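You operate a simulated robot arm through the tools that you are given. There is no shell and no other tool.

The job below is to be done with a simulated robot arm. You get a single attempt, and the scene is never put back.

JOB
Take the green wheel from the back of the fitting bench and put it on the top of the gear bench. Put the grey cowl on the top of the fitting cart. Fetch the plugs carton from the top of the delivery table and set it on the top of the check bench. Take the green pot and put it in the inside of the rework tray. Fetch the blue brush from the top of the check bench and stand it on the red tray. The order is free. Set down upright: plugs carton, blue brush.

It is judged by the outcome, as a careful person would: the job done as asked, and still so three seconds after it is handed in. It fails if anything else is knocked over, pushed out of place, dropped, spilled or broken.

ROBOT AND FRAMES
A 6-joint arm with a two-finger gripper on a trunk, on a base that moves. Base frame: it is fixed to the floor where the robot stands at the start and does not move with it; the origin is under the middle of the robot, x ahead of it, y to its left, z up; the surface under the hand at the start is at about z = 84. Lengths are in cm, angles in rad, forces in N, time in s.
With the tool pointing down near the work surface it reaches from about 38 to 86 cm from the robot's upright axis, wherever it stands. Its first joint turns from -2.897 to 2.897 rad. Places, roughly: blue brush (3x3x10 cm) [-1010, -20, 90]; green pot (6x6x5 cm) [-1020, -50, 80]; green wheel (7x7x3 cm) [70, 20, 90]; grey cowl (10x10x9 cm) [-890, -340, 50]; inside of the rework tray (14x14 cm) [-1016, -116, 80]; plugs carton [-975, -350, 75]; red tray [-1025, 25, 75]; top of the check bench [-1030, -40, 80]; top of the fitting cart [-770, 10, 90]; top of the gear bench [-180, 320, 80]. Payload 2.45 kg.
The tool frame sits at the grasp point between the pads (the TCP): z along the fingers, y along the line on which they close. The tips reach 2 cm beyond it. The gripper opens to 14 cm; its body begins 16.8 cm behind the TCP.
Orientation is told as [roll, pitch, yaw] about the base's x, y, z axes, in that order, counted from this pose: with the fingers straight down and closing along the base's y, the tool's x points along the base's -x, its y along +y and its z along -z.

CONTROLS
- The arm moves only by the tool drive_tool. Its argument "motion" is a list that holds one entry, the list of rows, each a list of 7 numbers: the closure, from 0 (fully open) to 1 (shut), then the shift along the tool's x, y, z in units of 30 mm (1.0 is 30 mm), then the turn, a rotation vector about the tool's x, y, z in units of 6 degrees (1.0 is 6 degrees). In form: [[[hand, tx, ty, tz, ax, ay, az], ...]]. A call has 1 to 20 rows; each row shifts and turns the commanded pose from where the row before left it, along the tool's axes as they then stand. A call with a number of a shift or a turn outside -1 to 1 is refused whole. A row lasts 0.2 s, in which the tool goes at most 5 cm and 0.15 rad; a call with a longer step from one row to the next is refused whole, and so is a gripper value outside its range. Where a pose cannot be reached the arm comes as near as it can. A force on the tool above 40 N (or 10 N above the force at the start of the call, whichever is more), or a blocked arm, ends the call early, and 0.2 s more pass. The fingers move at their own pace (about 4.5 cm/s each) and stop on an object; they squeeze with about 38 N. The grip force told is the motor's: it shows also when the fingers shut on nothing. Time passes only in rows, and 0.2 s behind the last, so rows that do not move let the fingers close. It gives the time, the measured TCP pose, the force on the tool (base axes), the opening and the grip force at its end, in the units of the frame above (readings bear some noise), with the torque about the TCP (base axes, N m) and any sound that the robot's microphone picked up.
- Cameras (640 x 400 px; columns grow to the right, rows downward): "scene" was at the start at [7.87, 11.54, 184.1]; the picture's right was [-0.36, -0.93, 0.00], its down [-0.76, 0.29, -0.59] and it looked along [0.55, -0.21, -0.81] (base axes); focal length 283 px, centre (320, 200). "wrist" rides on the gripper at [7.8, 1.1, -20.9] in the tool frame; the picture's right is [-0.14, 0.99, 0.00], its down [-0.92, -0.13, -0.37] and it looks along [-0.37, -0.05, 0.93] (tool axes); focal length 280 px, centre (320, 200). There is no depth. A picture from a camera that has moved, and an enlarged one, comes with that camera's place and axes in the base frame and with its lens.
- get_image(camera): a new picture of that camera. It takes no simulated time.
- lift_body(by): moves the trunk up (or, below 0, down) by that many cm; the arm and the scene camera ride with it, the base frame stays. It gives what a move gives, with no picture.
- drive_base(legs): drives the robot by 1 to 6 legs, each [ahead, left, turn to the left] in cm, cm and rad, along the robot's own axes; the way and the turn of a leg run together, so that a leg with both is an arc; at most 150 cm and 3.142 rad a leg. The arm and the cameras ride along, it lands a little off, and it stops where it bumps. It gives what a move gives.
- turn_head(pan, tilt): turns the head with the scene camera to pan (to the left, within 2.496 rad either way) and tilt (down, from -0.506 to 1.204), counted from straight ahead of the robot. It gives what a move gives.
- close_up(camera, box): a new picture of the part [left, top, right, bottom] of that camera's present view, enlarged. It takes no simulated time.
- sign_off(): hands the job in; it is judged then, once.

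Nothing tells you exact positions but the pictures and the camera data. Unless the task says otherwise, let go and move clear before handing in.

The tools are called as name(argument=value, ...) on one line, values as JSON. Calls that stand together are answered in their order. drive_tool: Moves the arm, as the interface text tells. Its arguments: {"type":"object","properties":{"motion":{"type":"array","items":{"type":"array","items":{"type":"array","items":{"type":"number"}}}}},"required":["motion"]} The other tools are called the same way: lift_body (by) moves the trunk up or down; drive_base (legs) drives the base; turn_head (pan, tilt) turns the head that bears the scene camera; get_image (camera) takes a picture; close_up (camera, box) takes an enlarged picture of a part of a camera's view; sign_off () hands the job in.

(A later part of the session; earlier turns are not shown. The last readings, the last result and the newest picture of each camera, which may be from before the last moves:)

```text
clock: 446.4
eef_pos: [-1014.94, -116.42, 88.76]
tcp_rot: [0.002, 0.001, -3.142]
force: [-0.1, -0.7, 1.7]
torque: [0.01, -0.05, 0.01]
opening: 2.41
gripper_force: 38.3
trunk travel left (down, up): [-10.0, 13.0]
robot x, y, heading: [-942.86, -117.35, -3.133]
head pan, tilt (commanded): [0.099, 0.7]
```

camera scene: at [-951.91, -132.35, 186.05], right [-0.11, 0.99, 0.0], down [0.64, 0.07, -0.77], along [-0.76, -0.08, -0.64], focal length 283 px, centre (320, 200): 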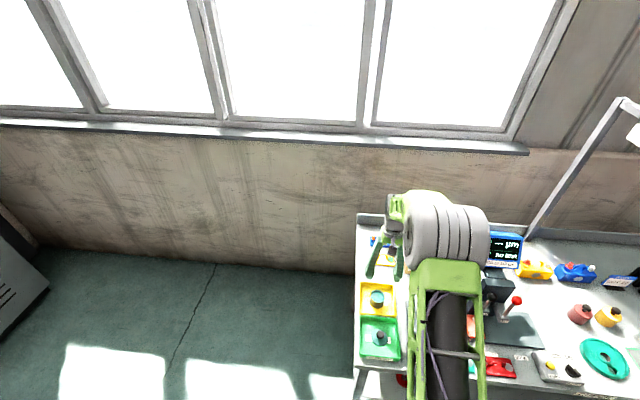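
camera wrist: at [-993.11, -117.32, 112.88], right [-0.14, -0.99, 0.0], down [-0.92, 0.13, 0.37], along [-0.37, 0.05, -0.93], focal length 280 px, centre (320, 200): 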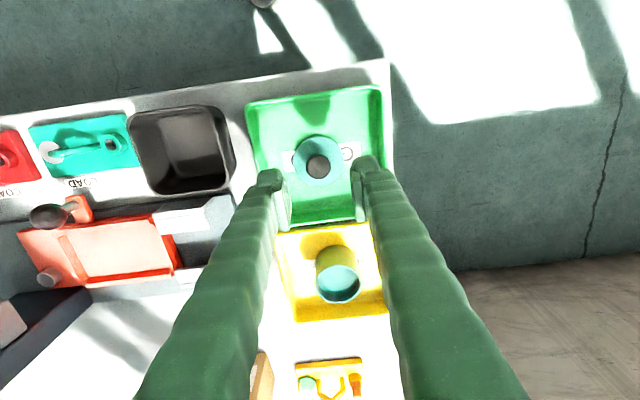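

drive_tool(motion=[[[1, 0, 0, 0.05, 0, 0, 0], [1, 0, 0, 0.05, 0, 0, 0], [1, 0, 0, 0, 0, 0, 0]]])

close_up(camera="scene", box=[355, 260, 405, 310])

close_up(camera="wrist", box=[220, 90, 420, 250])

```text
clock: 447.2
eef_pos: [-1014.97, -116.36, 88.95]
tcp_rot: [0.001, -0.005, -3.141]
force: [3.3, -1.4, 31.0]
torque: [0.0, -0.19, 0.01]
opening: 2.4
gripper_force: 38.2
trunk travel left (down, up): [-10.0, 13.0]
robot x, y, heading: [-942.66, -117.87, -3.129]
head pan, tilt (commanded): [0.099, 0.7]
```

```text
8.00 times, centred on (380, 285) of scene
camera zoom: at [-951.59, -132.36, 186.08], right [-0.11, 0.99, 0.0], down [0.64, 0.07, -0.77], along [-0.76, -0.08, -0.64], focal length 2264 px, centre (-160, -480)
```

zoom: 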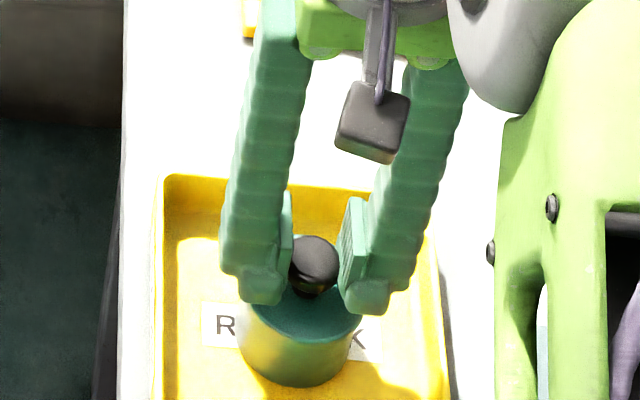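

```text
2.50 times, centred on (320, 170) of wrist
camera zoom: at [-1007.08, -117.53, 109.64], right [-0.14, -0.99, 0.0], down [-0.92, 0.13, 0.37], along [-0.37, 0.05, -0.93], focal length 701 px, centre (320, 275)
```

zoom: 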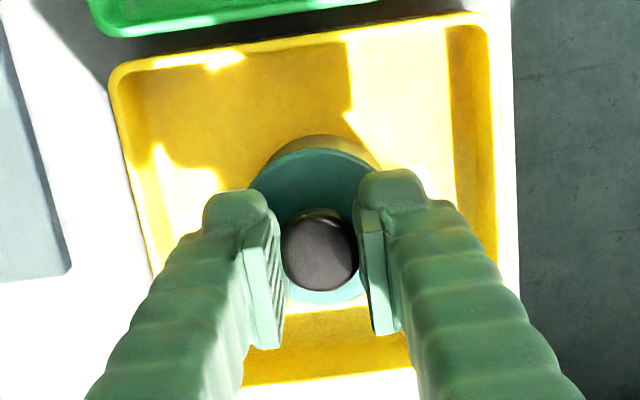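

The lid rests on the rim with 31 N. I press very slightly more to seat it, then release.

drive_tool(motion=[[[1, 0, 0, 0.05, 0, 0, 0], [1, 0, 0, 0, 0, 0, 0]]])

drive_tool(motion=[[[0.75, 0, 0, -0.03, 0, 0, 0], [0.7, 0, 0, 0, 0, 0, 0], [0.64, 0, 0, 0, 0, 0, 0], [0.64, 0, 0, -0.3, 0, 0, 0], [0.64, 0, 0, -0.7, 0, 0, 0], [0.64, 0, 0, -1, 0, 0, 0], [0.64, 0, 0, -1, 0, 0, 0], [0.64, 0, 0, -0.7, 0, 0, 0], [0.64, 0, 0, 0, 0, 0, 0]]])

close_up(camera="wrist", box=[220, 60, 420, 220])

close_up(camera="scene", box=[345, 260, 415, 370])

```text
clock: 447.6
eef_pos: [-1015.3, -116.48, 88.8]
tcp_rot: [0.0, -0.009, -3.141]
force: [1.8, -1.0, 18.7]
torque: [-0.04, -0.5, -0.02]
opening: 2.38
gripper_force: 37.5
trunk travel left (down, up): [-10.0, 13.0]
robot x, y, heading: [-942.74, -117.48, -3.133]
head pan, tilt (commanded): [0.099, 0.7]
heard: snap
stopped in row 2: the force on the tool passed its limit at 43 N (the readings are from after the stop); the commanded pose is now the measured one
```

```text
clock: 449.6
eef_pos: [-1015.26, -116.38, 99.8]
tcp_rot: [0.001, -0.004, -3.142]
force: [0.7, -0.3, 0.1]
torque: [-0.03, -0.01, 0.0]
opening: 5.03
gripper_force: 0.0
trunk travel left (down, up): [-10.0, 13.0]
robot x, y, heading: [-942.41, -117.79, -3.128]
head pan, tilt (commanded): [0.099, 0.7]
```

```text
2.50 times, centred on (320, 140) of wrist
camera zoom: at [-1007.26, -117.49, 120.63], right [-0.14, -0.99, 0.0], down [-0.92, 0.13, 0.37], along [-0.37, 0.05, -0.93], focal length 701 px, centre (320, 350)
```

zoom: 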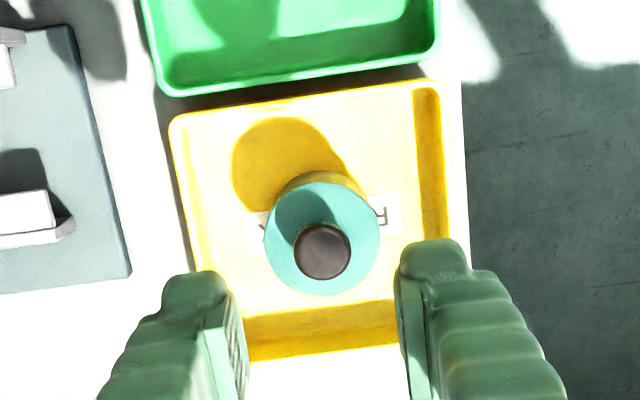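

```text
3.64 times, centred on (380, 315) of scene
camera zoom: at [-951.94, -132.35, 186.04], right [-0.11, 0.99, 0.0], down [0.64, 0.07, -0.76], along [-0.76, -0.08, -0.64], focal length 1029 px, centre (102, -218)
```

zoom: 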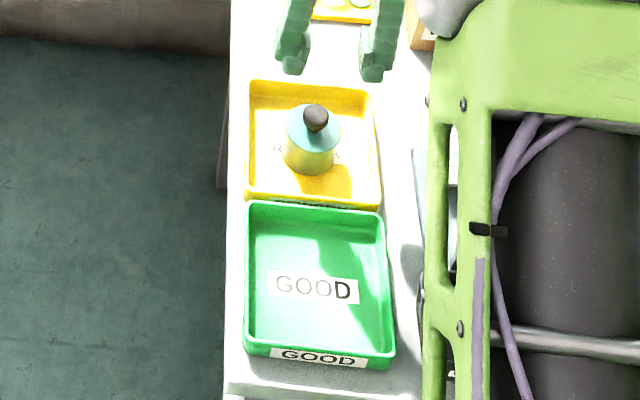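

The lid snapped back on — the pot is whole and upright in the rework tray. Next the blue brush: I back off and move right to look at it.

drive_base(legs=[[-32, 0, -0.005], [0, -95, 0]])

turn_head(pan=0.0, tilt=0.7)

get_image(camera="scene")

close_up(camera="scene", box=[240, 170, 480, 320])

get_image(camera="wrist")

```text
clock: 460.0
eef_pos: [-983.95, -21.36, 99.76]
tcp_rot: [-0.002, -0.006, -3.138]
force: [0.5, -0.4, 0.9]
torque: [-0.04, -0.04, -0.03]
opening: 5.01
gripper_force: 0.1
trunk travel left (down, up): [-10.0, 13.0]
robot x, y, heading: [-911.35, -22.32, -3.129]
head pan, tilt (commanded): [0.099, 0.7]
```

```text
clock: 460.7
eef_pos: [-983.91, -21.44, 99.74]
tcp_rot: [0.0, -0.007, -3.138]
force: [0.4, -0.2, 0.2]
torque: [0.01, 0.0, -0.02]
opening: 5.05
gripper_force: 0.1
trunk travel left (down, up): [-10.0, 13.0]
robot x, y, heading: [-911.46, -22.83, -3.13]
head pan, tilt (commanded): [0.0, 0.7]
```

```text
taken
camera scene: at [-920.84, -36.34, 186.04], right [-0.01, 1.0, 0.0], down [0.64, 0.01, -0.76], along [-0.76, -0.01, -0.64], focal length 283 px, centre (320, 200)
```

scene: 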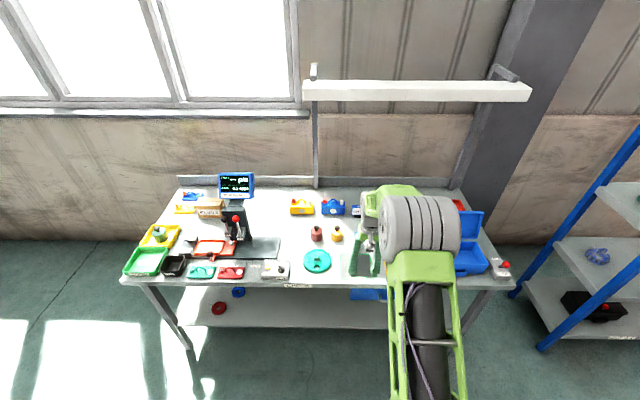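

```text
2.67 times, centred on (360, 245) of scene
camera zoom: at [-920.84, -36.34, 186.04], right [-0.01, 1.0, 0.0], down [0.64, 0.01, -0.76], along [-0.76, -0.01, -0.64], focal length 754 px, centre (213, 80)
```

zoom: 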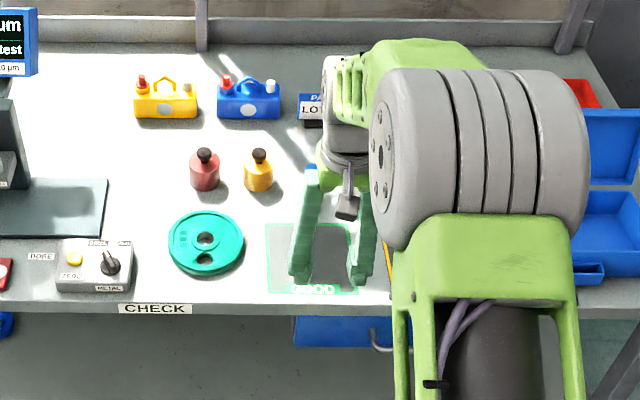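

```text
taken
camera wrist: at [-976.15, -22.46, 120.61], right [-0.13, -0.99, 0.0], down [-0.92, 0.13, 0.37], along [-0.37, 0.05, -0.93], focal length 280 px, centre (320, 200)
```

wrist: 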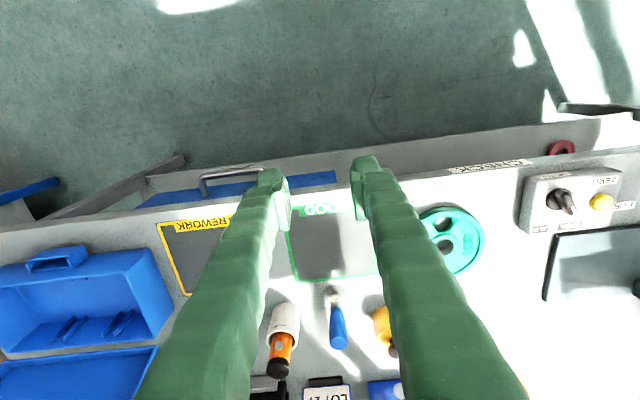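

I see the blue brush standing at about (−1010.8, −20.3) between the yellow pot and a white cup. Before fetching it I check the red tray and the open blue box in front of it by moving right.

drive_base(legs=[[0, -62, 0]])

get_image(camera="scene")

close_up(camera="scene", box=[160, 160, 400, 310])

get_image(camera="wrist")

```text
clock: 466.6
eef_pos: [-984.88, 40.33, 99.65]
tcp_rot: [-0.001, -0.007, -3.135]
force: [-0.5, -0.6, 0.3]
torque: [-0.03, -0.03, 0.02]
opening: 5.02
gripper_force: 0.0
trunk travel left (down, up): [-10.0, 13.0]
robot x, y, heading: [-912.65, 40.24, -3.126]
head pan, tilt (commanded): [0.0, 0.7]
```

```text
taken
camera scene: at [-921.72, 25.64, 186.05], right [-0.02, 1.0, 0.0], down [0.64, 0.01, -0.76], along [-0.76, -0.01, -0.64], focal length 283 px, centre (320, 200)
```

scene: 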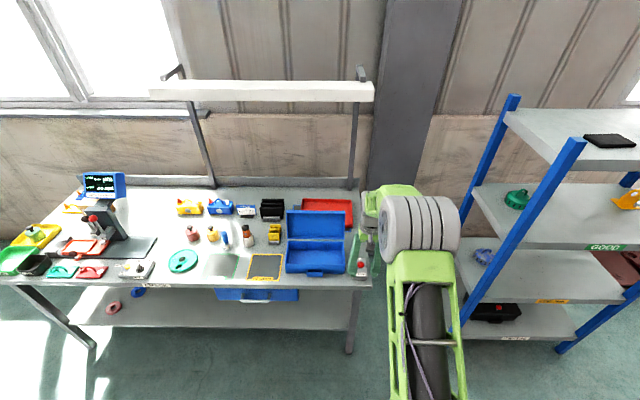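

```text
2.67 times, centred on (280, 235) of scene
camera zoom: at [-921.72, 25.64, 186.05], right [-0.02, 1.0, 0.0], down [0.64, 0.01, -0.76], along [-0.76, -0.01, -0.64], focal length 754 px, centre (427, 107)
```

zoom: 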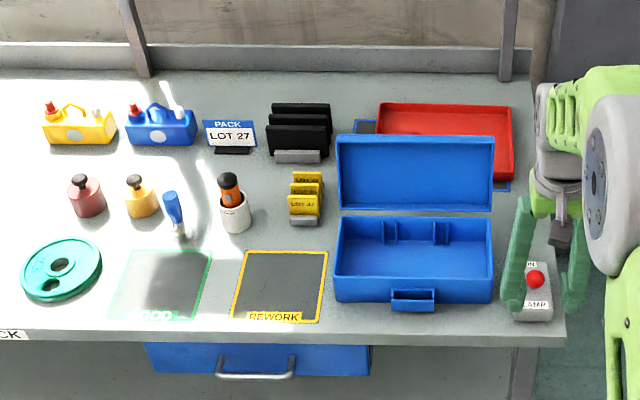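

```text
taken
camera wrist: at [-977.08, 39.34, 120.61], right [-0.13, -0.99, 0.0], down [-0.92, 0.12, 0.37], along [-0.37, 0.05, -0.93], focal length 280 px, centre (320, 200)
```

wrist: 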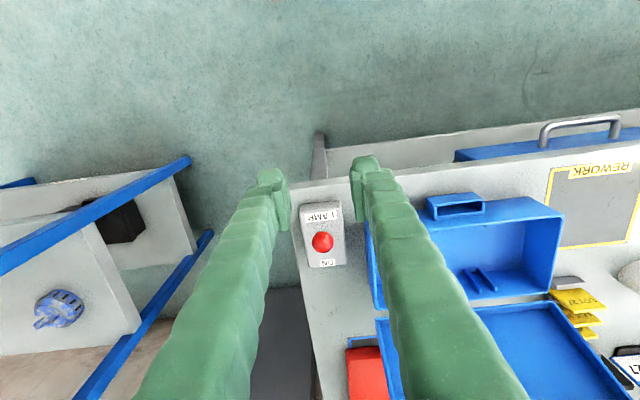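

The red tray spans about x −1047…−1024, y 13…42, behind the open blue box whose lid rises to z≈102, and under the lamp. I'll bring the brush in low behind the lid from the left. First I go back to the brush.

drive_base(legs=[[0, 61.5, -0.015], [24, 0, 0]])

get_image(camera="wrist")

close_up(camera="wrist", box=[220, 80, 420, 240])

get_image(camera="scene")

```text
clock: 473.8
eef_pos: [-1008.26, -20.59, 99.6]
tcp_rot: [0.001, -0.004, 3.14]
force: [-0.6, 0.1, 0.1]
torque: [0.0, -0.05, 0.02]
opening: 5.03
gripper_force: 0.0
trunk travel left (down, up): [-10.0, 13.0]
robot x, y, heading: [-935.78, -21.69, -3.133]
head pan, tilt (commanded): [0.0, 0.7]
```

```text
taken
camera wrist: at [-1000.43, -21.74, 120.55], right [-0.14, -0.99, 0.0], down [-0.92, 0.13, 0.37], along [-0.37, 0.05, -0.93], focal length 280 px, centre (320, 200)
```

wrist: 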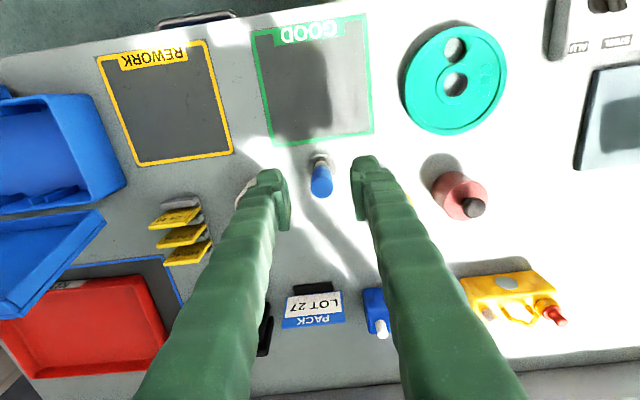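

```text
2.50 times, centred on (320, 160) of wrist
camera zoom: at [-1000.43, -21.74, 120.55], right [-0.14, -0.99, 0.0], down [-0.92, 0.13, 0.37], along [-0.37, 0.05, -0.93], focal length 701 px, centre (320, 300)
```

zoom: 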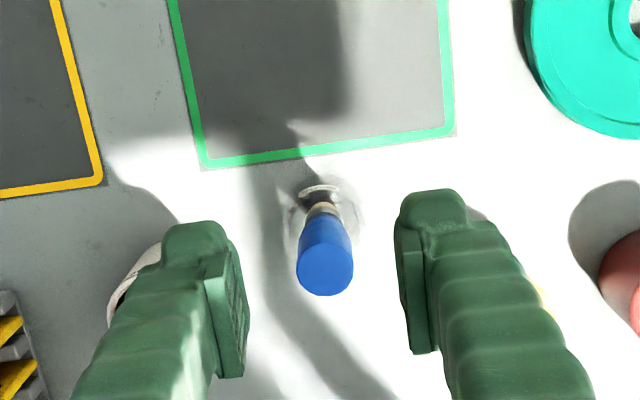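

```text
taken
camera scene: at [-945.22, -35.84, 186.03], right [-0.01, 1.0, 0.0], down [0.64, 0.01, -0.76], along [-0.76, -0.01, -0.64], focal length 283 px, centre (320, 200)
```

scene: 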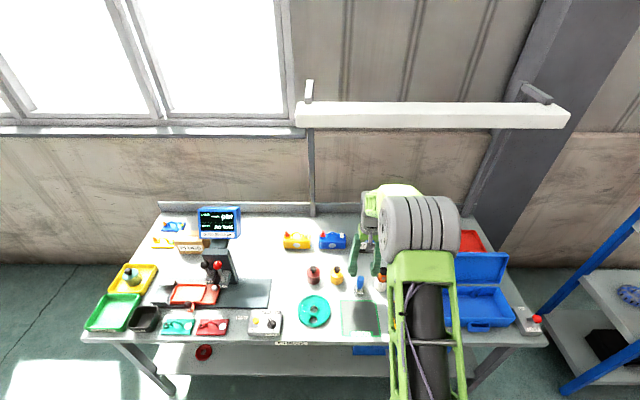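

The brush stands on its bristles with the blue handle up. I come down around the handle and grip it.

drive_tool(motion=[[[0.64, -0.42, 0, 0.5, 0, 0, 0], [0.64, -0.42, 0, 0.9, 0, 0, 0], [0.64, 0, 0, 0.9, 0, 0, 0], [0.64, 0, 0, 0.9, 0, 0, 0], [0.64, 0, 0, 0.5, 0, 0, 0], [0.64, 0, 0, 0, 0, 0, 0]]])

close_up(camera="wrist", box=[220, 80, 420, 240])

close_up(camera="scene", box=[310, 220, 430, 320])

```text
clock: 475.2
eef_pos: [-1010.79, -20.59, 88.53]
tcp_rot: [0.0, -0.003, 3.14]
force: [0.5, 0.6, 0.0]
torque: [-0.02, 0.02, -0.02]
opening: 5.04
gripper_force: 0.1
trunk travel left (down, up): [-10.0, 13.0]
robot x, y, heading: [-935.9, -21.74, -3.133]
head pan, tilt (commanded): [0.0, 0.7]
```

```text
2.50 times, centred on (320, 160) of wrist
camera zoom: at [-1002.87, -21.72, 109.41], right [-0.14, -0.99, 0.0], down [-0.92, 0.13, 0.37], along [-0.37, 0.05, -0.93], focal length 701 px, centre (320, 300)
```

zoom: 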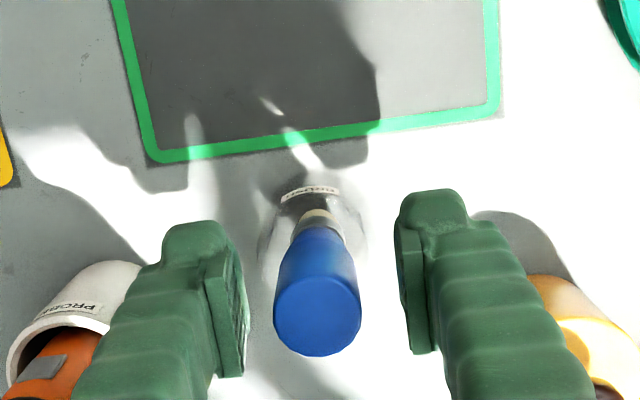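

```text
4.00 times, centred on (370, 270) of scene
camera zoom: at [-945.09, -35.84, 186.05], right [-0.01, 1.0, 0.0], down [0.64, 0.01, -0.77], along [-0.77, -0.01, -0.64], focal length 1132 px, centre (120, -80)
```

zoom: 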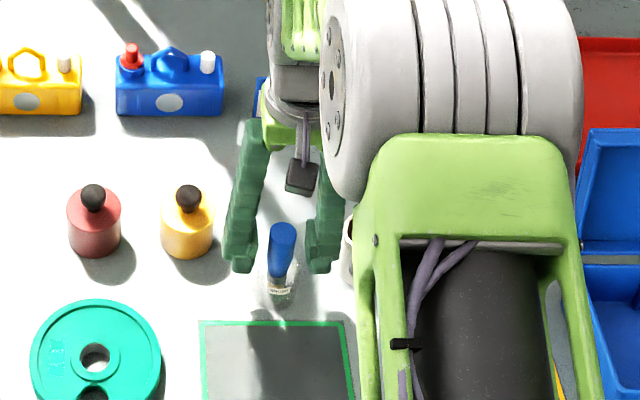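

The brush seems to have something transparent around its lower part. I zoom in.

close_up(camera="scene", box=[360, 268, 400, 303])

close_up(camera="wrist", box=[280, 130, 360, 200])

```text
11.43 times, centred on (380, 286) of scene
camera zoom: at [-945.09, -35.84, 186.05], right [-0.01, 1.0, 0.0], down [0.64, 0.01, -0.77], along [-0.77, -0.01, -0.64], focal length 3234 px, centre (-366, -777)
```

zoom: 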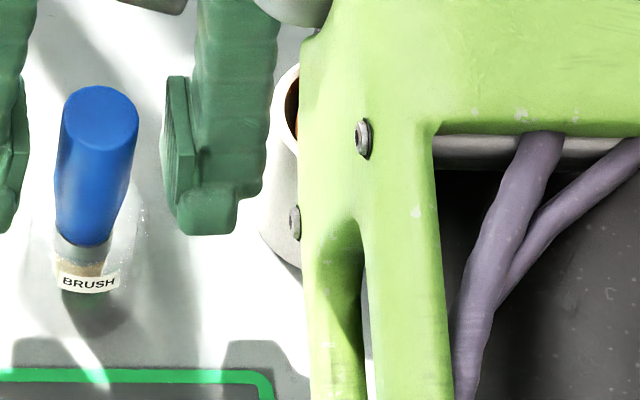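

```text
5.71 times, centred on (320, 165) of wrist
camera zoom: at [-1002.87, -21.72, 109.41], right [-0.14, -0.99, 0.0], down [-0.92, 0.13, 0.37], along [-0.37, 0.05, -0.93], focal length 1602 px, centre (320, 400)
```

zoom: 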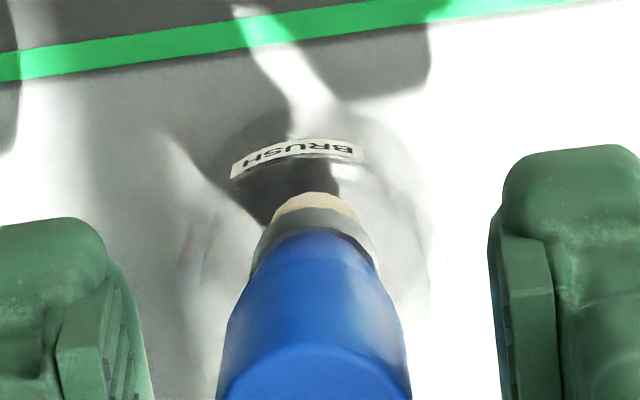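

The brush stands inside a clear glass cup (labelled BRUSH) with its rim near z≈86.5. I raise slightly so the fingertips stay above the glass, then grip only the handle.

drive_tool(motion=[[[0.64, 0, 0, -0.34, 0, 0, 0], [0.64, 0, 0, 0, 0, 0, 0], [0.72, 0, 0, 0, 0, 0, 0], [0.76, 0, 0, 0, 0, 0, 0], [1, 0, 0, 0, 0, 0, 0], [1, 0, 0, 0, 0, 0, 0], [1, 0, 0, 0, 0, 0, 0]]])

close_up(camera="wrist", box=[220, 80, 420, 240])

close_up(camera="scene", box=[355, 258, 405, 303])

```text
clock: 476.8
eef_pos: [-1010.73, -20.59, 89.65]
tcp_rot: [0.0, -0.004, 3.141]
force: [0.9, 0.6, 0.2]
torque: [0.03, -0.03, -0.04]
opening: 2.4
gripper_force: 38.0
trunk travel left (down, up): [-10.0, 13.0]
robot x, y, heading: [-935.97, -22.24, -3.131]
head pan, tilt (commanded): [0.0, 0.7]
```

```text
2.50 times, centred on (320, 160) of wrist
camera zoom: at [-1002.87, -21.71, 110.47], right [-0.14, -0.99, 0.0], down [-0.92, 0.13, 0.37], along [-0.37, 0.05, -0.93], focal length 701 px, centre (320, 300)
```

zoom: 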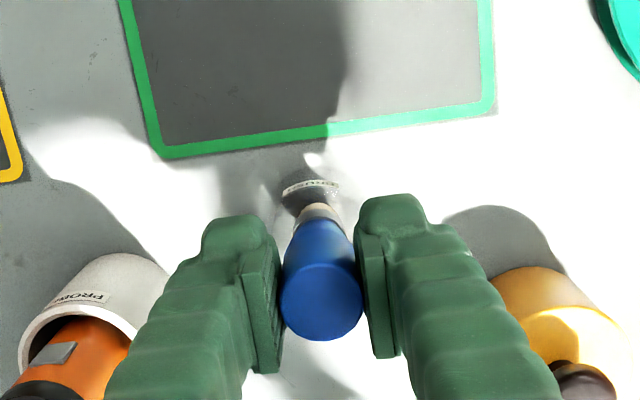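

```text
8.89 times, centred on (380, 280) of scene
camera zoom: at [-945.11, -35.84, 186.04], right [-0.01, 1.0, 0.0], down [0.64, 0.01, -0.76], along [-0.76, -0.01, -0.64], focal length 2515 px, centre (-213, -516)
```

zoom: 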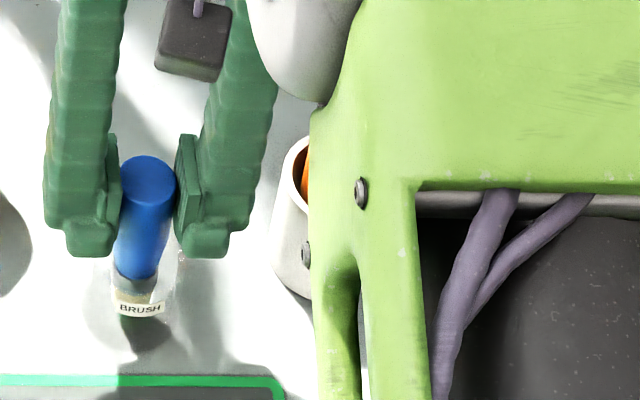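

Handle gripped (2.4 cm), glass undisturbed. I lift straight up slowly out of the cup.

drive_tool(motion=[[[1, 0, 0, -0.2, 0, 0, 0], [1, 0, 0, -0.3, 0, 0, 0], [1, 0, 0, -0.4, 0, 0, 0], [1, 0, 0, -0.5, 0, 0, 0], [1, 0, 0, -0.5, 0, 0, 0], [1, 0, 0, -0.5, 0, 0, 0], [1, 0, 0, -0.6, 0, 0, 0], [1, 0, 0, -0.6, 0, 0, 0], [1, 0, 0, -0.5, 0, 0, 0], [1, 0, 0, 0, 0, 0, 0]]])

get_image(camera="wrist")

close_up(camera="scene", box=[330, 220, 430, 320])

```text
clock: 479.0
eef_pos: [-1010.72, -20.53, 101.83]
tcp_rot: [0.001, -0.004, 3.141]
force: [0.0, 0.5, -0.2]
torque: [0.02, 0.0, 0.01]
opening: 2.43
gripper_force: 38.2
trunk travel left (down, up): [-10.0, 13.0]
robot x, y, heading: [-935.94, -22.02, -3.131]
head pan, tilt (commanded): [0.0, 0.7]
```

```text
taken
camera wrist: at [-1002.89, -21.75, 122.81], right [-0.14, -0.99, 0.0], down [-0.92, 0.13, 0.37], along [-0.37, 0.05, -0.93], focal length 280 px, centre (320, 200)
```

wrist: 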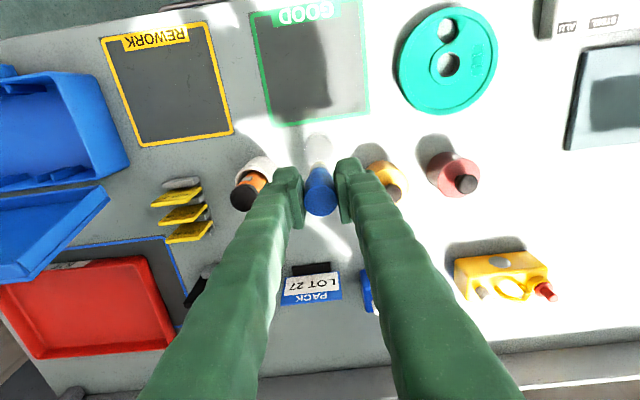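

```text
4.00 times, centred on (380, 270) of scene
camera zoom: at [-945.12, -35.84, 186.04], right [-0.01, 1.0, 0.0], down [0.64, 0.01, -0.76], along [-0.76, -0.01, -0.64], focal length 1132 px, centre (80, -80)
```

zoom: 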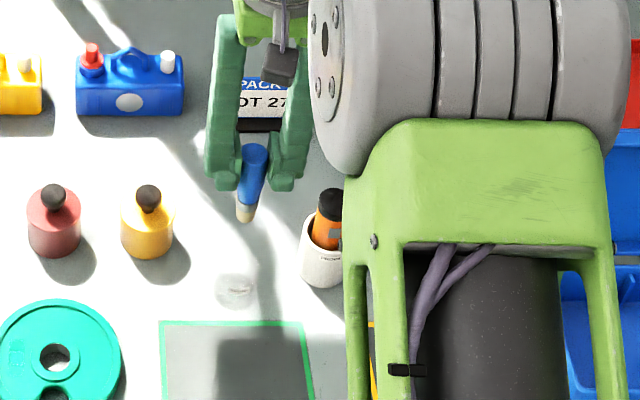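

close_up(camera="scene", box=[370, 250, 410, 305])

close_up(camera="wrist", box=[270, 110, 370, 230])

```text
7.27 times, centred on (390, 278) of scene
camera zoom: at [-945.12, -35.84, 186.04], right [-0.01, 1.0, 0.0], down [0.64, 0.01, -0.76], along [-0.76, -0.01, -0.64], focal length 2058 px, centre (-189, -364)
```

zoom: 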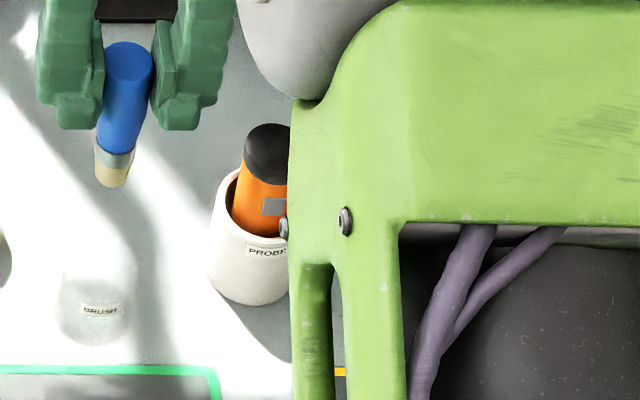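

```text
3.33 times, centred on (320, 170) of wrist
camera zoom: at [-1002.89, -21.75, 122.81], right [-0.14, -0.99, 0.0], down [-0.92, 0.13, 0.37], along [-0.37, 0.05, -0.93], focal length 935 px, centre (320, 300)
```

zoom: 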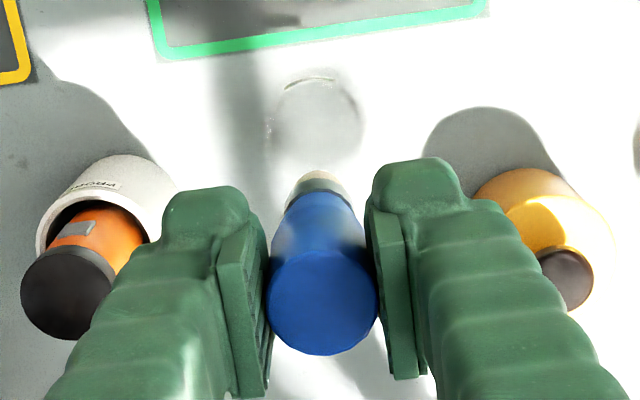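

The brush is out; the glass cup stays in place. I raise to a travel height that stays under the lamp, drive forward, and extend to behind the line of the box lid.

drive_tool(motion=[[[1, 0, 0, -0.4, 0, 0, 0], [1, 0, 0, 0, 0, 0, 0]]])

drive_base(legs=[[18, 0, -0.008]])

drive_tool(motion=[[[1, -0.6, 0, 0, 0, 0, 0], [1, -0.6, 0, 0, 0, 0, 0], [1, 0, 0, 0, 0, 0, 0]]])

get_image(camera="scene")

get_image(camera="wrist")

```text
clock: 479.6
eef_pos: [-1010.71, -20.55, 103.17]
tcp_rot: [0.001, -0.003, 3.139]
force: [0.3, -0.2, -0.7]
torque: [0.01, -0.02, 0.01]
opening: 2.41
gripper_force: 38.3
trunk travel left (down, up): [-10.0, 13.0]
robot x, y, heading: [-935.69, -21.98, -3.135]
head pan, tilt (commanded): [0.0, 0.7]
```

```text
clock: 481.1
eef_pos: [-1028.73, -20.03, 103.0]
tcp_rot: [0.0, -0.002, 3.132]
force: [-0.1, -0.7, 0.3]
torque: [0.02, -0.09, -0.04]
opening: 2.41
gripper_force: 38.6
trunk travel left (down, up): [-10.0, 13.0]
robot x, y, heading: [-954.02, -21.69, -3.143]
head pan, tilt (commanded): [0.0, 0.7]
```

```text
clock: 481.9
eef_pos: [-1032.07, -19.97, 103.13]
tcp_rot: [0.001, -0.003, 3.133]
force: [0.0, 0.4, -0.3]
torque: [-0.01, 0.02, 0.01]
opening: 2.41
gripper_force: 37.6
trunk travel left (down, up): [-10.0, 13.0]
robot x, y, heading: [-954.34, -22.19, -3.143]
head pan, tilt (commanded): [0.0, 0.7]
```

```text
taken
camera scene: at [-963.21, -35.85, 186.05], right [0.0, 1.0, 0.0], down [0.64, 0.0, -0.77], along [-0.77, 0.0, -0.64], focal length 283 px, centre (320, 200)
```

scene: 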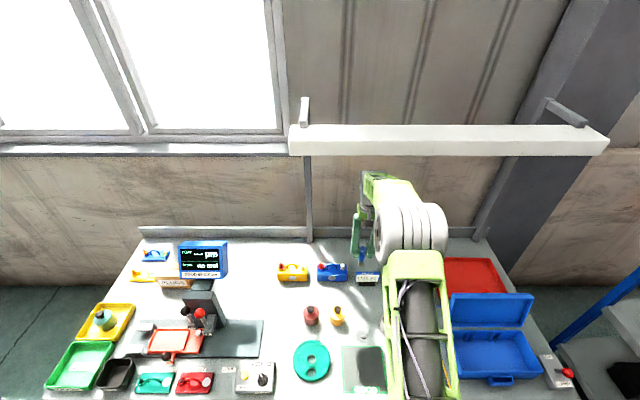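

```text
taken
camera wrist: at [-1024.42, -21.21, 123.98], right [-0.15, -0.99, 0.0], down [-0.92, 0.14, 0.37], along [-0.37, 0.05, -0.93], focal length 280 px, centre (320, 200)
```

wrist: 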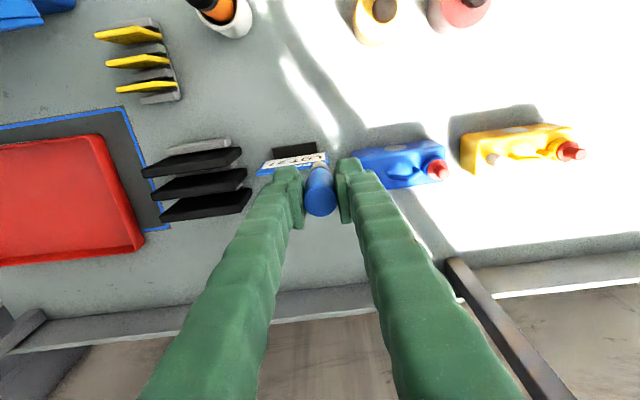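

I strafe right with the brush behind the lid line, over the low cards, until it's above the red tray.

drive_base(legs=[[0, -24, 0]])

get_image(camera="wrist")

get_image(camera="scene")

```text
clock: 484.6
eef_pos: [-1032.33, 3.77, 103.07]
tcp_rot: [-0.001, -0.004, 3.134]
force: [0.8, 0.2, -0.4]
torque: [-0.04, 0.02, -0.01]
opening: 2.42
gripper_force: 38.1
trunk travel left (down, up): [-10.0, 13.0]
robot x, y, heading: [-954.15, 2.15, -3.141]
head pan, tilt (commanded): [0.0, 0.7]
```

```text
taken
camera wrist: at [-1024.45, 2.55, 123.98], right [-0.15, -0.99, 0.0], down [-0.92, 0.14, 0.37], along [-0.37, 0.05, -0.93], focal length 280 px, centre (320, 200)
```

wrist: 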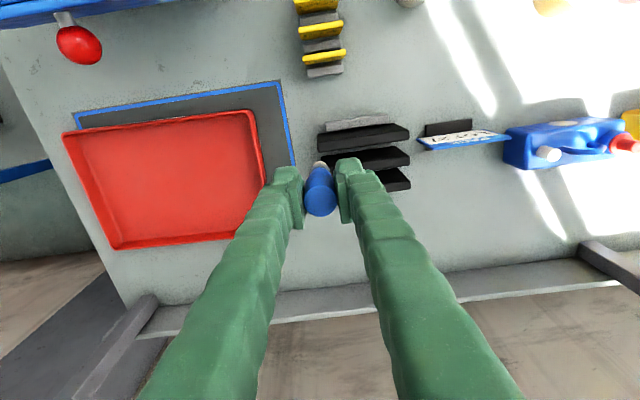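

```text
taken
camera scene: at [-963.23, -11.99, 186.05], right [0.0, 1.0, 0.0], down [0.64, 0.0, -0.76], along [-0.76, 0.0, -0.64], focal length 283 px, centre (320, 200)
```

scene: 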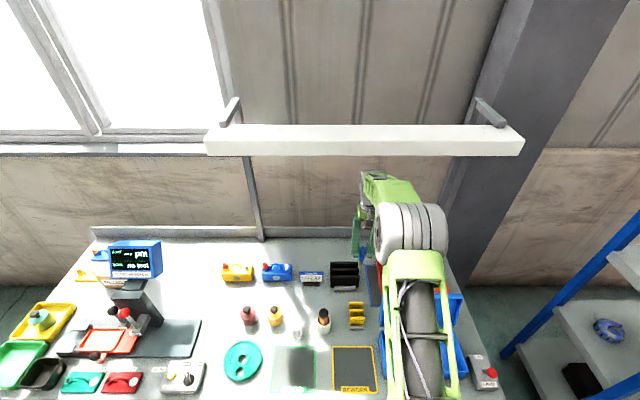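

The tray's centre is about (−1034.8, 26.5). I strafe the remaining 22 cm.

drive_base(legs=[[0, -22, 0]])

get_image(camera="wrist")

get_image(camera="scene")

```text
clock: 487.2
eef_pos: [-1032.26, 25.98, 103.1]
tcp_rot: [-0.001, -0.004, 3.132]
force: [-0.3, 0.3, -0.5]
torque: [0.0, -0.08, 0.02]
opening: 2.42
gripper_force: 38.2
trunk travel left (down, up): [-10.0, 13.0]
robot x, y, heading: [-953.79, 23.99, -3.135]
head pan, tilt (commanded): [0.0, 0.7]
```

```text
taken
camera wrist: at [-1024.5, 24.73, 123.98], right [-0.15, -0.99, 0.0], down [-0.92, 0.14, 0.37], along [-0.37, 0.05, -0.93], focal length 280 px, centre (320, 200)
```

wrist: 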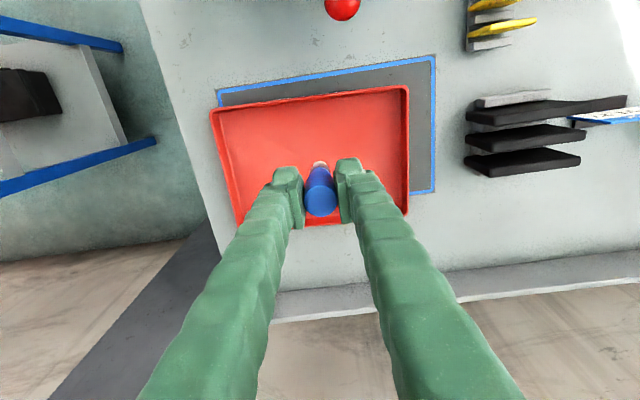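

```text
taken
camera scene: at [-963.28, 10.15, 186.05], right [0.0, 1.0, 0.0], down [0.64, 0.0, -0.76], along [-0.76, 0.0, -0.64], focal length 283 px, centre (320, 200)
```

scene: 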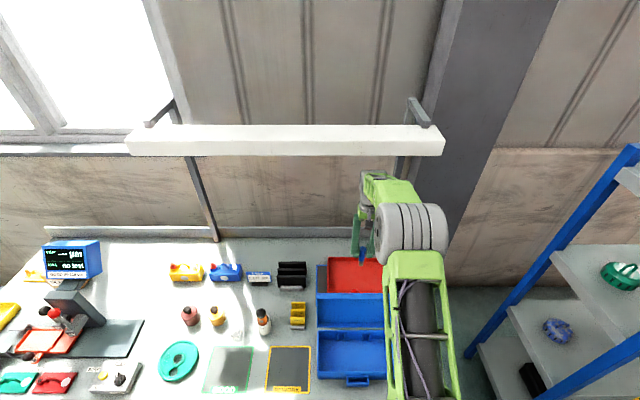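

The brush is over the red tray, hanging vertical. I lower it, slowing near the tray floor.

drive_tool(motion=[[[1, -0.2, 0, 0.6, 0, 0, 0], [1, -0.2, 0, 0.8, 0, 0, 0], [1, 0, 0, 0.8, 0, 0, 0], [1, 0, 0, 0.8, 0, 0, 0], [1, 0, 0, 0.6, 0, 0, 0], [1, 0, 0, 0.3, 0, 0, 0], [1, 0, 0, 0, 0, 0, 0]]])

get_image(camera="wrist")

close_up(camera="scene", box=[310, 200, 410, 300])

```text
clock: 488.8
eef_pos: [-1033.59, 25.93, 91.38]
tcp_rot: [-0.001, -0.005, 3.132]
force: [-0.5, -0.1, -0.3]
torque: [0.01, 0.0, -0.02]
opening: 2.41
gripper_force: 38.4
trunk travel left (down, up): [-10.0, 13.0]
robot x, y, heading: [-954.31, 23.88, -3.143]
head pan, tilt (commanded): [0.0, 0.7]
```

```text
taken
camera wrist: at [-1025.77, 24.73, 112.27], right [-0.15, -0.99, 0.0], down [-0.92, 0.14, 0.37], along [-0.37, 0.05, -0.93], focal length 280 px, centre (320, 200)
```

wrist: 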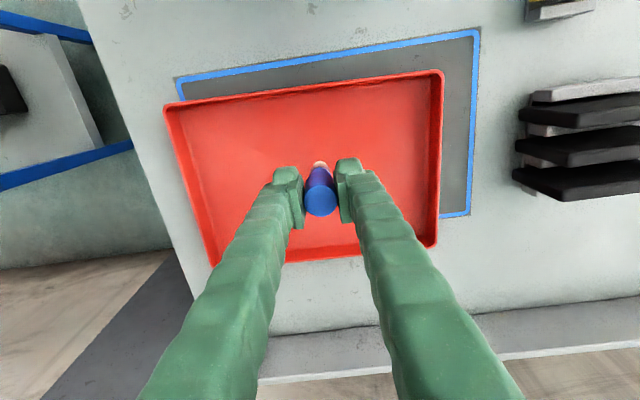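

```text
4.00 times, centred on (360, 250) of scene
camera zoom: at [-963.28, 10.12, 186.05], right [0.0, 1.0, 0.0], down [0.64, 0.0, -0.76], along [-0.76, 0.0, -0.64], focal length 1132 px, centre (160, 0)
```

zoom: 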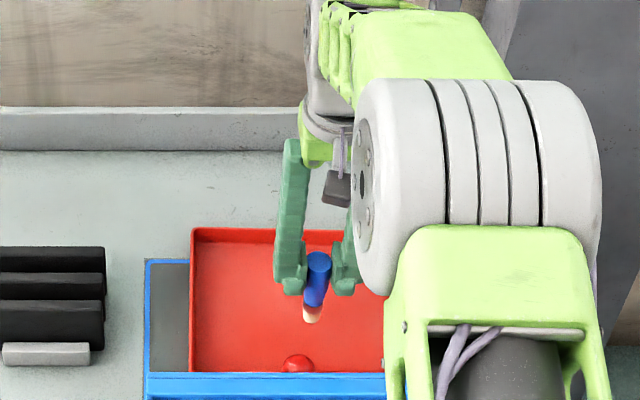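

drive_tool(motion=[[[1, 0, 0, 0.1, 0, 0.04, 0], [1, 0, 0, 0.1, 0, 0, 0], [1, 0, 0, 0.1, 0, 0, 0], [1, 0, 0, 0.06, 0, 0, 0], [1, 0, 0, 0.05, 0, 0, 0], [1, 0, 0, 0, 0, 0, 0]]])

```text
clock: 490.2
eef_pos: [-1033.44, 25.93, 90.12]
tcp_rot: [0.0, -0.001, 3.134]
force: [-0.3, -0.4, -0.1]
torque: [0.0, -0.01, 0.0]
opening: 2.4
gripper_force: 38.2
trunk travel left (down, up): [-10.0, 13.0]
robot x, y, heading: [-953.7, 23.94, -3.139]
head pan, tilt (commanded): [0.0, 0.7]
```

drive_tool(motion=[[[1, 0, 0, 0.05, 0, 0, 0], [1, 0, 0, 0.05, 0, 0, 0], [1, 0, 0, 0, 0, 0, 0]]])

```text
clock: 491.0
eef_pos: [-1033.59, 25.85, 89.95]
tcp_rot: [0.002, 0.0, 3.132]
force: [0.8, 0.6, 0.6]
torque: [0.01, 0.0, -0.01]
opening: 2.4
gripper_force: 37.3
trunk travel left (down, up): [-10.0, 13.0]
robot x, y, heading: [-953.6, 23.91, -3.135]
head pan, tilt (commanded): [0.0, 0.7]
```

drive_tool(motion=[[[1, 0, 0, 0.05, 0, 0, 0], [1, 0, 0, 0, 0, 0, 0]]])

drive_tool(motion=[[[1, 0, 0, 0.05, 0, 0, 0], [1, 0, 0, 0, 0, 0, 0]]])

```text
clock: 491.6
eef_pos: [-1033.52, 25.88, 89.73]
tcp_rot: [-0.001, 0.0, 3.134]
force: [0.1, -0.1, -0.6]
torque: [0.0, -0.03, 0.01]
opening: 2.42
gripper_force: 38.5
trunk travel left (down, up): [-10.0, 13.0]
robot x, y, heading: [-953.87, 23.8, -3.136]
head pan, tilt (commanded): [0.0, 0.7]
```

```text
clock: 492.2
eef_pos: [-1033.58, 25.96, 89.66]
tcp_rot: [-0.001, 0.0, 3.132]
force: [0.0, -0.3, -0.9]
torque: [-0.02, -0.01, 0.01]
opening: 2.42
gripper_force: 38.3
trunk travel left (down, up): [-10.0, 13.0]
robot x, y, heading: [-953.64, 23.71, -3.137]
head pan, tilt (commanded): [0.0, 0.7]
```

drive_tool(motion=[[[1, 0, 0, 0.05, 0, 0, 0], [1, 0, 0, 0, 0, 0, 0]]])

drive_tool(motion=[[[1, 0, 0, 0.05, 0, 0, 0], [1, 0, 0, 0, 0, 0, 0]]])

drive_tool(motion=[[[1, 0, 0, 0.04, 0, 0, 0], [1, 0, 0, 0, 0, 0, 0]]])

```text
clock: 492.8
eef_pos: [-1033.53, 25.86, 89.5]
tcp_rot: [0.0, 0.001, 3.134]
force: [0.1, 0.0, -0.4]
torque: [0.0, 0.02, 0.01]
opening: 2.42
gripper_force: 37.7
trunk travel left (down, up): [-10.0, 13.0]
robot x, y, heading: [-953.99, 24.12, -3.142]
head pan, tilt (commanded): [0.0, 0.7]
```

```text
clock: 493.4
eef_pos: [-1033.56, 25.97, 89.4]
tcp_rot: [0.0, 0.0, 3.133]
force: [1.7, 0.7, 2.7]
torque: [0.01, -0.06, 0.01]
opening: 2.42
gripper_force: 37.8
trunk travel left (down, up): [-10.0, 13.0]
robot x, y, heading: [-953.88, 24.17, -3.14]
head pan, tilt (commanded): [0.0, 0.7]
```

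```text
clock: 494.0
eef_pos: [-1033.54, 25.93, 89.16]
tcp_rot: [0.001, -0.001, 3.133]
force: [1.9, 0.4, 12.3]
torque: [0.04, -0.11, 0.0]
opening: 2.4
gripper_force: 37.9
trunk travel left (down, up): [-10.0, 13.0]
robot x, y, heading: [-953.86, 23.37, -3.14]
head pan, tilt (commanded): [0.0, 0.7]
```

The bristles touch the tray (12 N). I ease off slightly, then open in small steps so it stays standing.

drive_tool(motion=[[[1, 0, 0, -0.03, 0, 0, 0], [1, 0, 0, 0, 0, 0, 0], [0.82, 0, 0, 0, 0, 0, 0], [0.81, 0, 0, 0, 0, 0, 0], [0.8, 0, 0, 0, 0, 0, 0], [0.78, 0, 0, 0, 0, 0, 0], [0.76, 0, 0, 0, 0, 0, 0], [0.74, 0, 0, 0, 0, 0, 0], [0.72, 0, 0, 0, 0, 0, 0], [0.7, 0, 0, 0, 0, 0, 0], [0.7, 0, 0, 0, 0, 0, 0]]])

close_up(camera="wrist", box=[220, 100, 420, 260])

close_up(camera="scene", box=[330, 230, 410, 310])

```text
clock: 496.4
eef_pos: [-1033.54, 26.0, 89.28]
tcp_rot: [0.0, 0.0, 3.132]
force: [1.1, -0.6, 0.4]
torque: [-0.03, 0.0, -0.01]
opening: 4.19
gripper_force: 0.0
trunk travel left (down, up): [-10.0, 13.0]
robot x, y, heading: [-953.97, 23.88, -3.135]
head pan, tilt (commanded): [0.0, 0.7]
```

```text
2.50 times, centred on (320, 180) of wrist
camera zoom: at [-1025.83, 24.7, 110.16], right [-0.15, -0.99, 0.0], down [-0.92, 0.14, 0.37], along [-0.36, 0.05, -0.93], focal length 701 px, centre (320, 250)
```

zoom: 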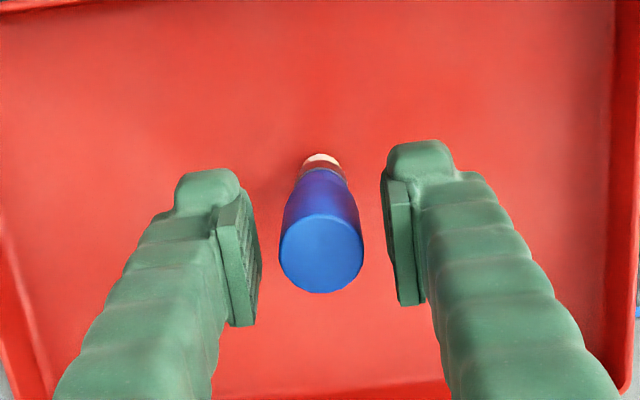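

```text
5.00 times, centred on (370, 270) of scene
camera zoom: at [-963.28, 10.12, 186.04], right [0.0, 1.0, 0.0], down [0.64, 0.0, -0.76], along [-0.76, 0.0, -0.64], focal length 1415 px, centre (70, -150)
```

zoom: 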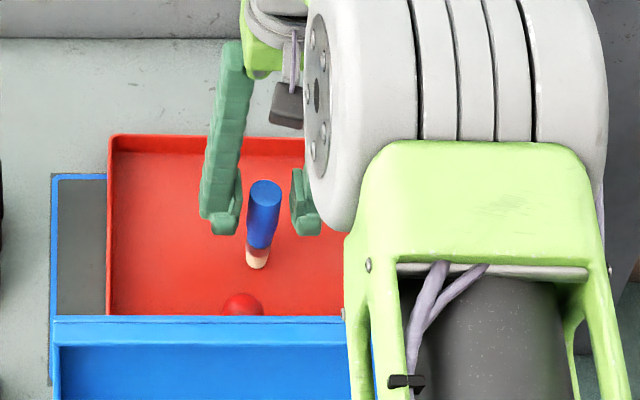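

The brush stands on its own. I rise straight up slowly.

drive_tool(motion=[[[0.7, 0, 0, -0.1, 0, 0, 0], [0.7, 0, 0, -0.25, 0, 0, 0], [0.7, 0, 0, -0.4, 0, 0, 0], [0.7, 0, 0, -0.5, 0, 0, 0], [0.7, 0, 0, -0.6, 0, 0, 0], [0.7, 0, 0, -0.7, 0, 0, 0], [0.7, 0, 0, -0.7, 0, 0, 0], [0.7, 0, 0, -0.7, 0, 0, 0], [0.7, 0, 0, -0.6, 0, 0, 0], [0.7, 0, 0, 0, 0, 0, 0]]])

get_image(camera="wrist")

get_image(camera="scene")

```text
clock: 498.6
eef_pos: [-1033.62, 25.89, 102.84]
tcp_rot: [0.002, -0.002, 3.134]
force: [1.3, 0.5, -0.2]
torque: [-0.01, -0.01, 0.01]
opening: 4.18
gripper_force: 0.0
trunk travel left (down, up): [-10.0, 13.0]
robot x, y, heading: [-953.94, 23.71, -3.138]
head pan, tilt (commanded): [0.0, 0.7]
```

```text
taken
camera wrist: at [-1025.81, 24.73, 123.8], right [-0.15, -0.99, 0.0], down [-0.92, 0.14, 0.37], along [-0.36, 0.05, -0.93], focal length 280 px, centre (320, 200)
```

wrist: 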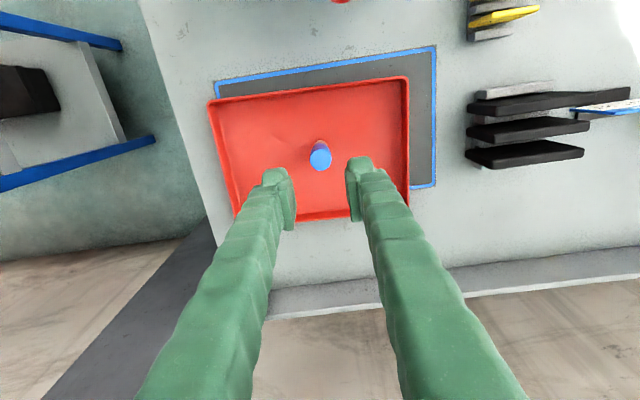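

```text
taken
camera scene: at [-963.28, 10.12, 186.04], right [0.0, 1.0, 0.0], down [0.64, 0.0, -0.76], along [-0.76, 0.0, -0.64], focal length 283 px, centre (320, 200)
```

scene: 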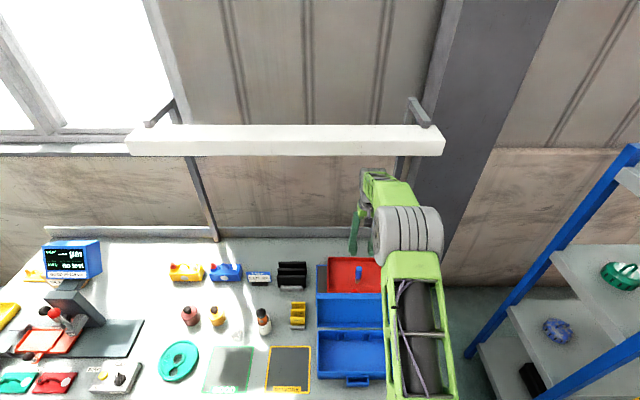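

The brush stands in the red tray. I leave by the same way — strafe left behind the lid line, then back off.

drive_base(legs=[[0, 46, 0]])

get_image(camera="wrist")

drive_base(legs=[[-45, 0, 0]])

get_image(camera="scene")

```text
clock: 503.2
eef_pos: [-1033.47, -20.01, 102.86]
tcp_rot: [0.0, -0.001, 3.133]
force: [0.1, 0.7, 0.2]
torque: [0.01, -0.01, -0.01]
opening: 4.18
gripper_force: 0.1
trunk travel left (down, up): [-10.0, 13.0]
robot x, y, heading: [-953.96, -21.61, -3.141]
head pan, tilt (commanded): [0.0, 0.7]
```

```text
taken
camera wrist: at [-1025.77, -21.15, 123.79], right [-0.15, -0.99, 0.0], down [-0.92, 0.14, 0.37], along [-0.36, 0.05, -0.93], focal length 280 px, centre (320, 200)
```

wrist: 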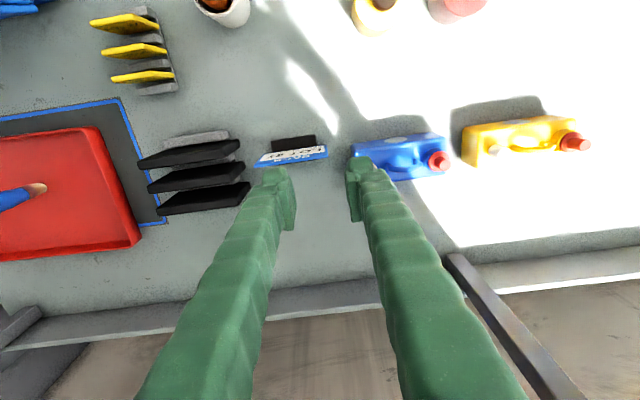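

```text
clock: 505.9
eef_pos: [-988.61, -19.65, 102.86]
tcp_rot: [0.001, 0.001, 3.127]
force: [-0.6, -0.2, 0.2]
torque: [-0.04, 0.0, 0.01]
opening: 4.2
gripper_force: 0.0
trunk travel left (down, up): [-10.0, 13.0]
robot x, y, heading: [-909.06, -22.0, 3.14]
head pan, tilt (commanded): [0.0, 0.7]
```

```text
taken
camera scene: at [-918.43, -35.84, 186.05], right [0.0, 1.0, 0.0], down [0.64, 0.0, -0.77], along [-0.77, 0.0, -0.64], focal length 283 px, centre (320, 200)
```

scene: 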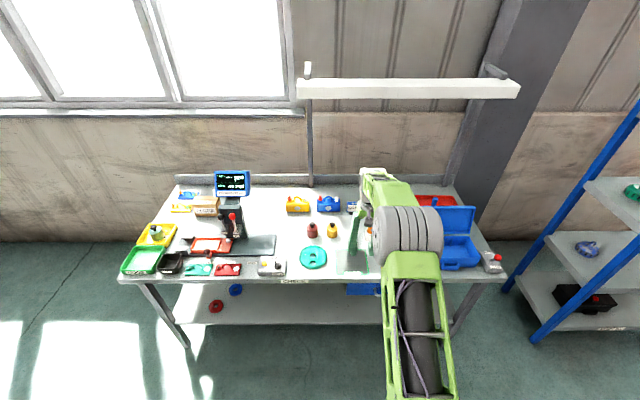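

close_up(camera="scene", box=[400, 180, 520, 280])

close_up(camera="scene", box=[110, 160, 360, 290])

```text
4.00 times, centred on (460, 230) of scene
camera zoom: at [-918.43, -35.84, 186.05], right [0.0, 1.0, 0.0], down [0.64, 0.0, -0.77], along [-0.77, 0.0, -0.64], focal length 1132 px, centre (-240, 80)
```

zoom: 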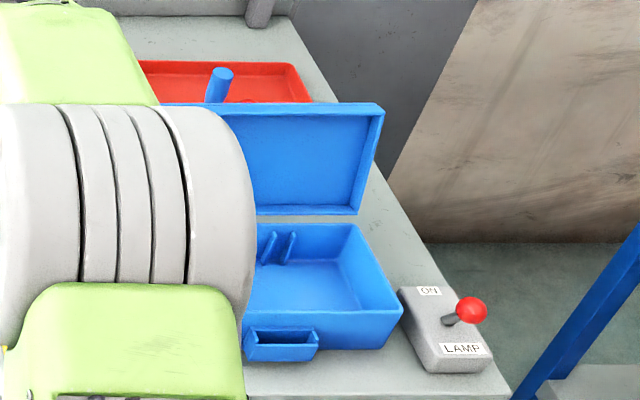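

```text
2.56 times, centred on (235, 225) of scene
camera zoom: at [-918.43, -35.84, 186.05], right [0.0, 1.0, 0.0], down [0.64, 0.0, -0.77], along [-0.77, 0.0, -0.64], focal length 724 px, centre (538, 136)
```

zoom: 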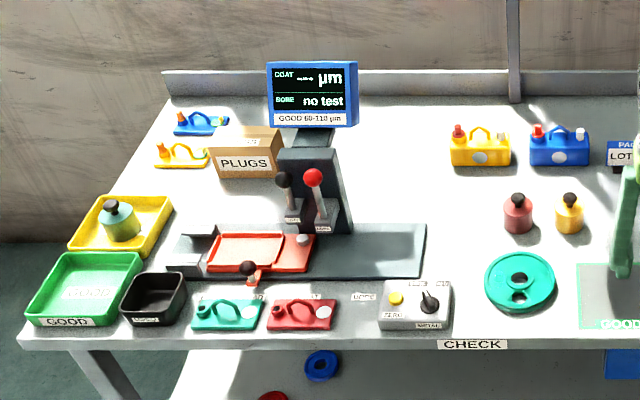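

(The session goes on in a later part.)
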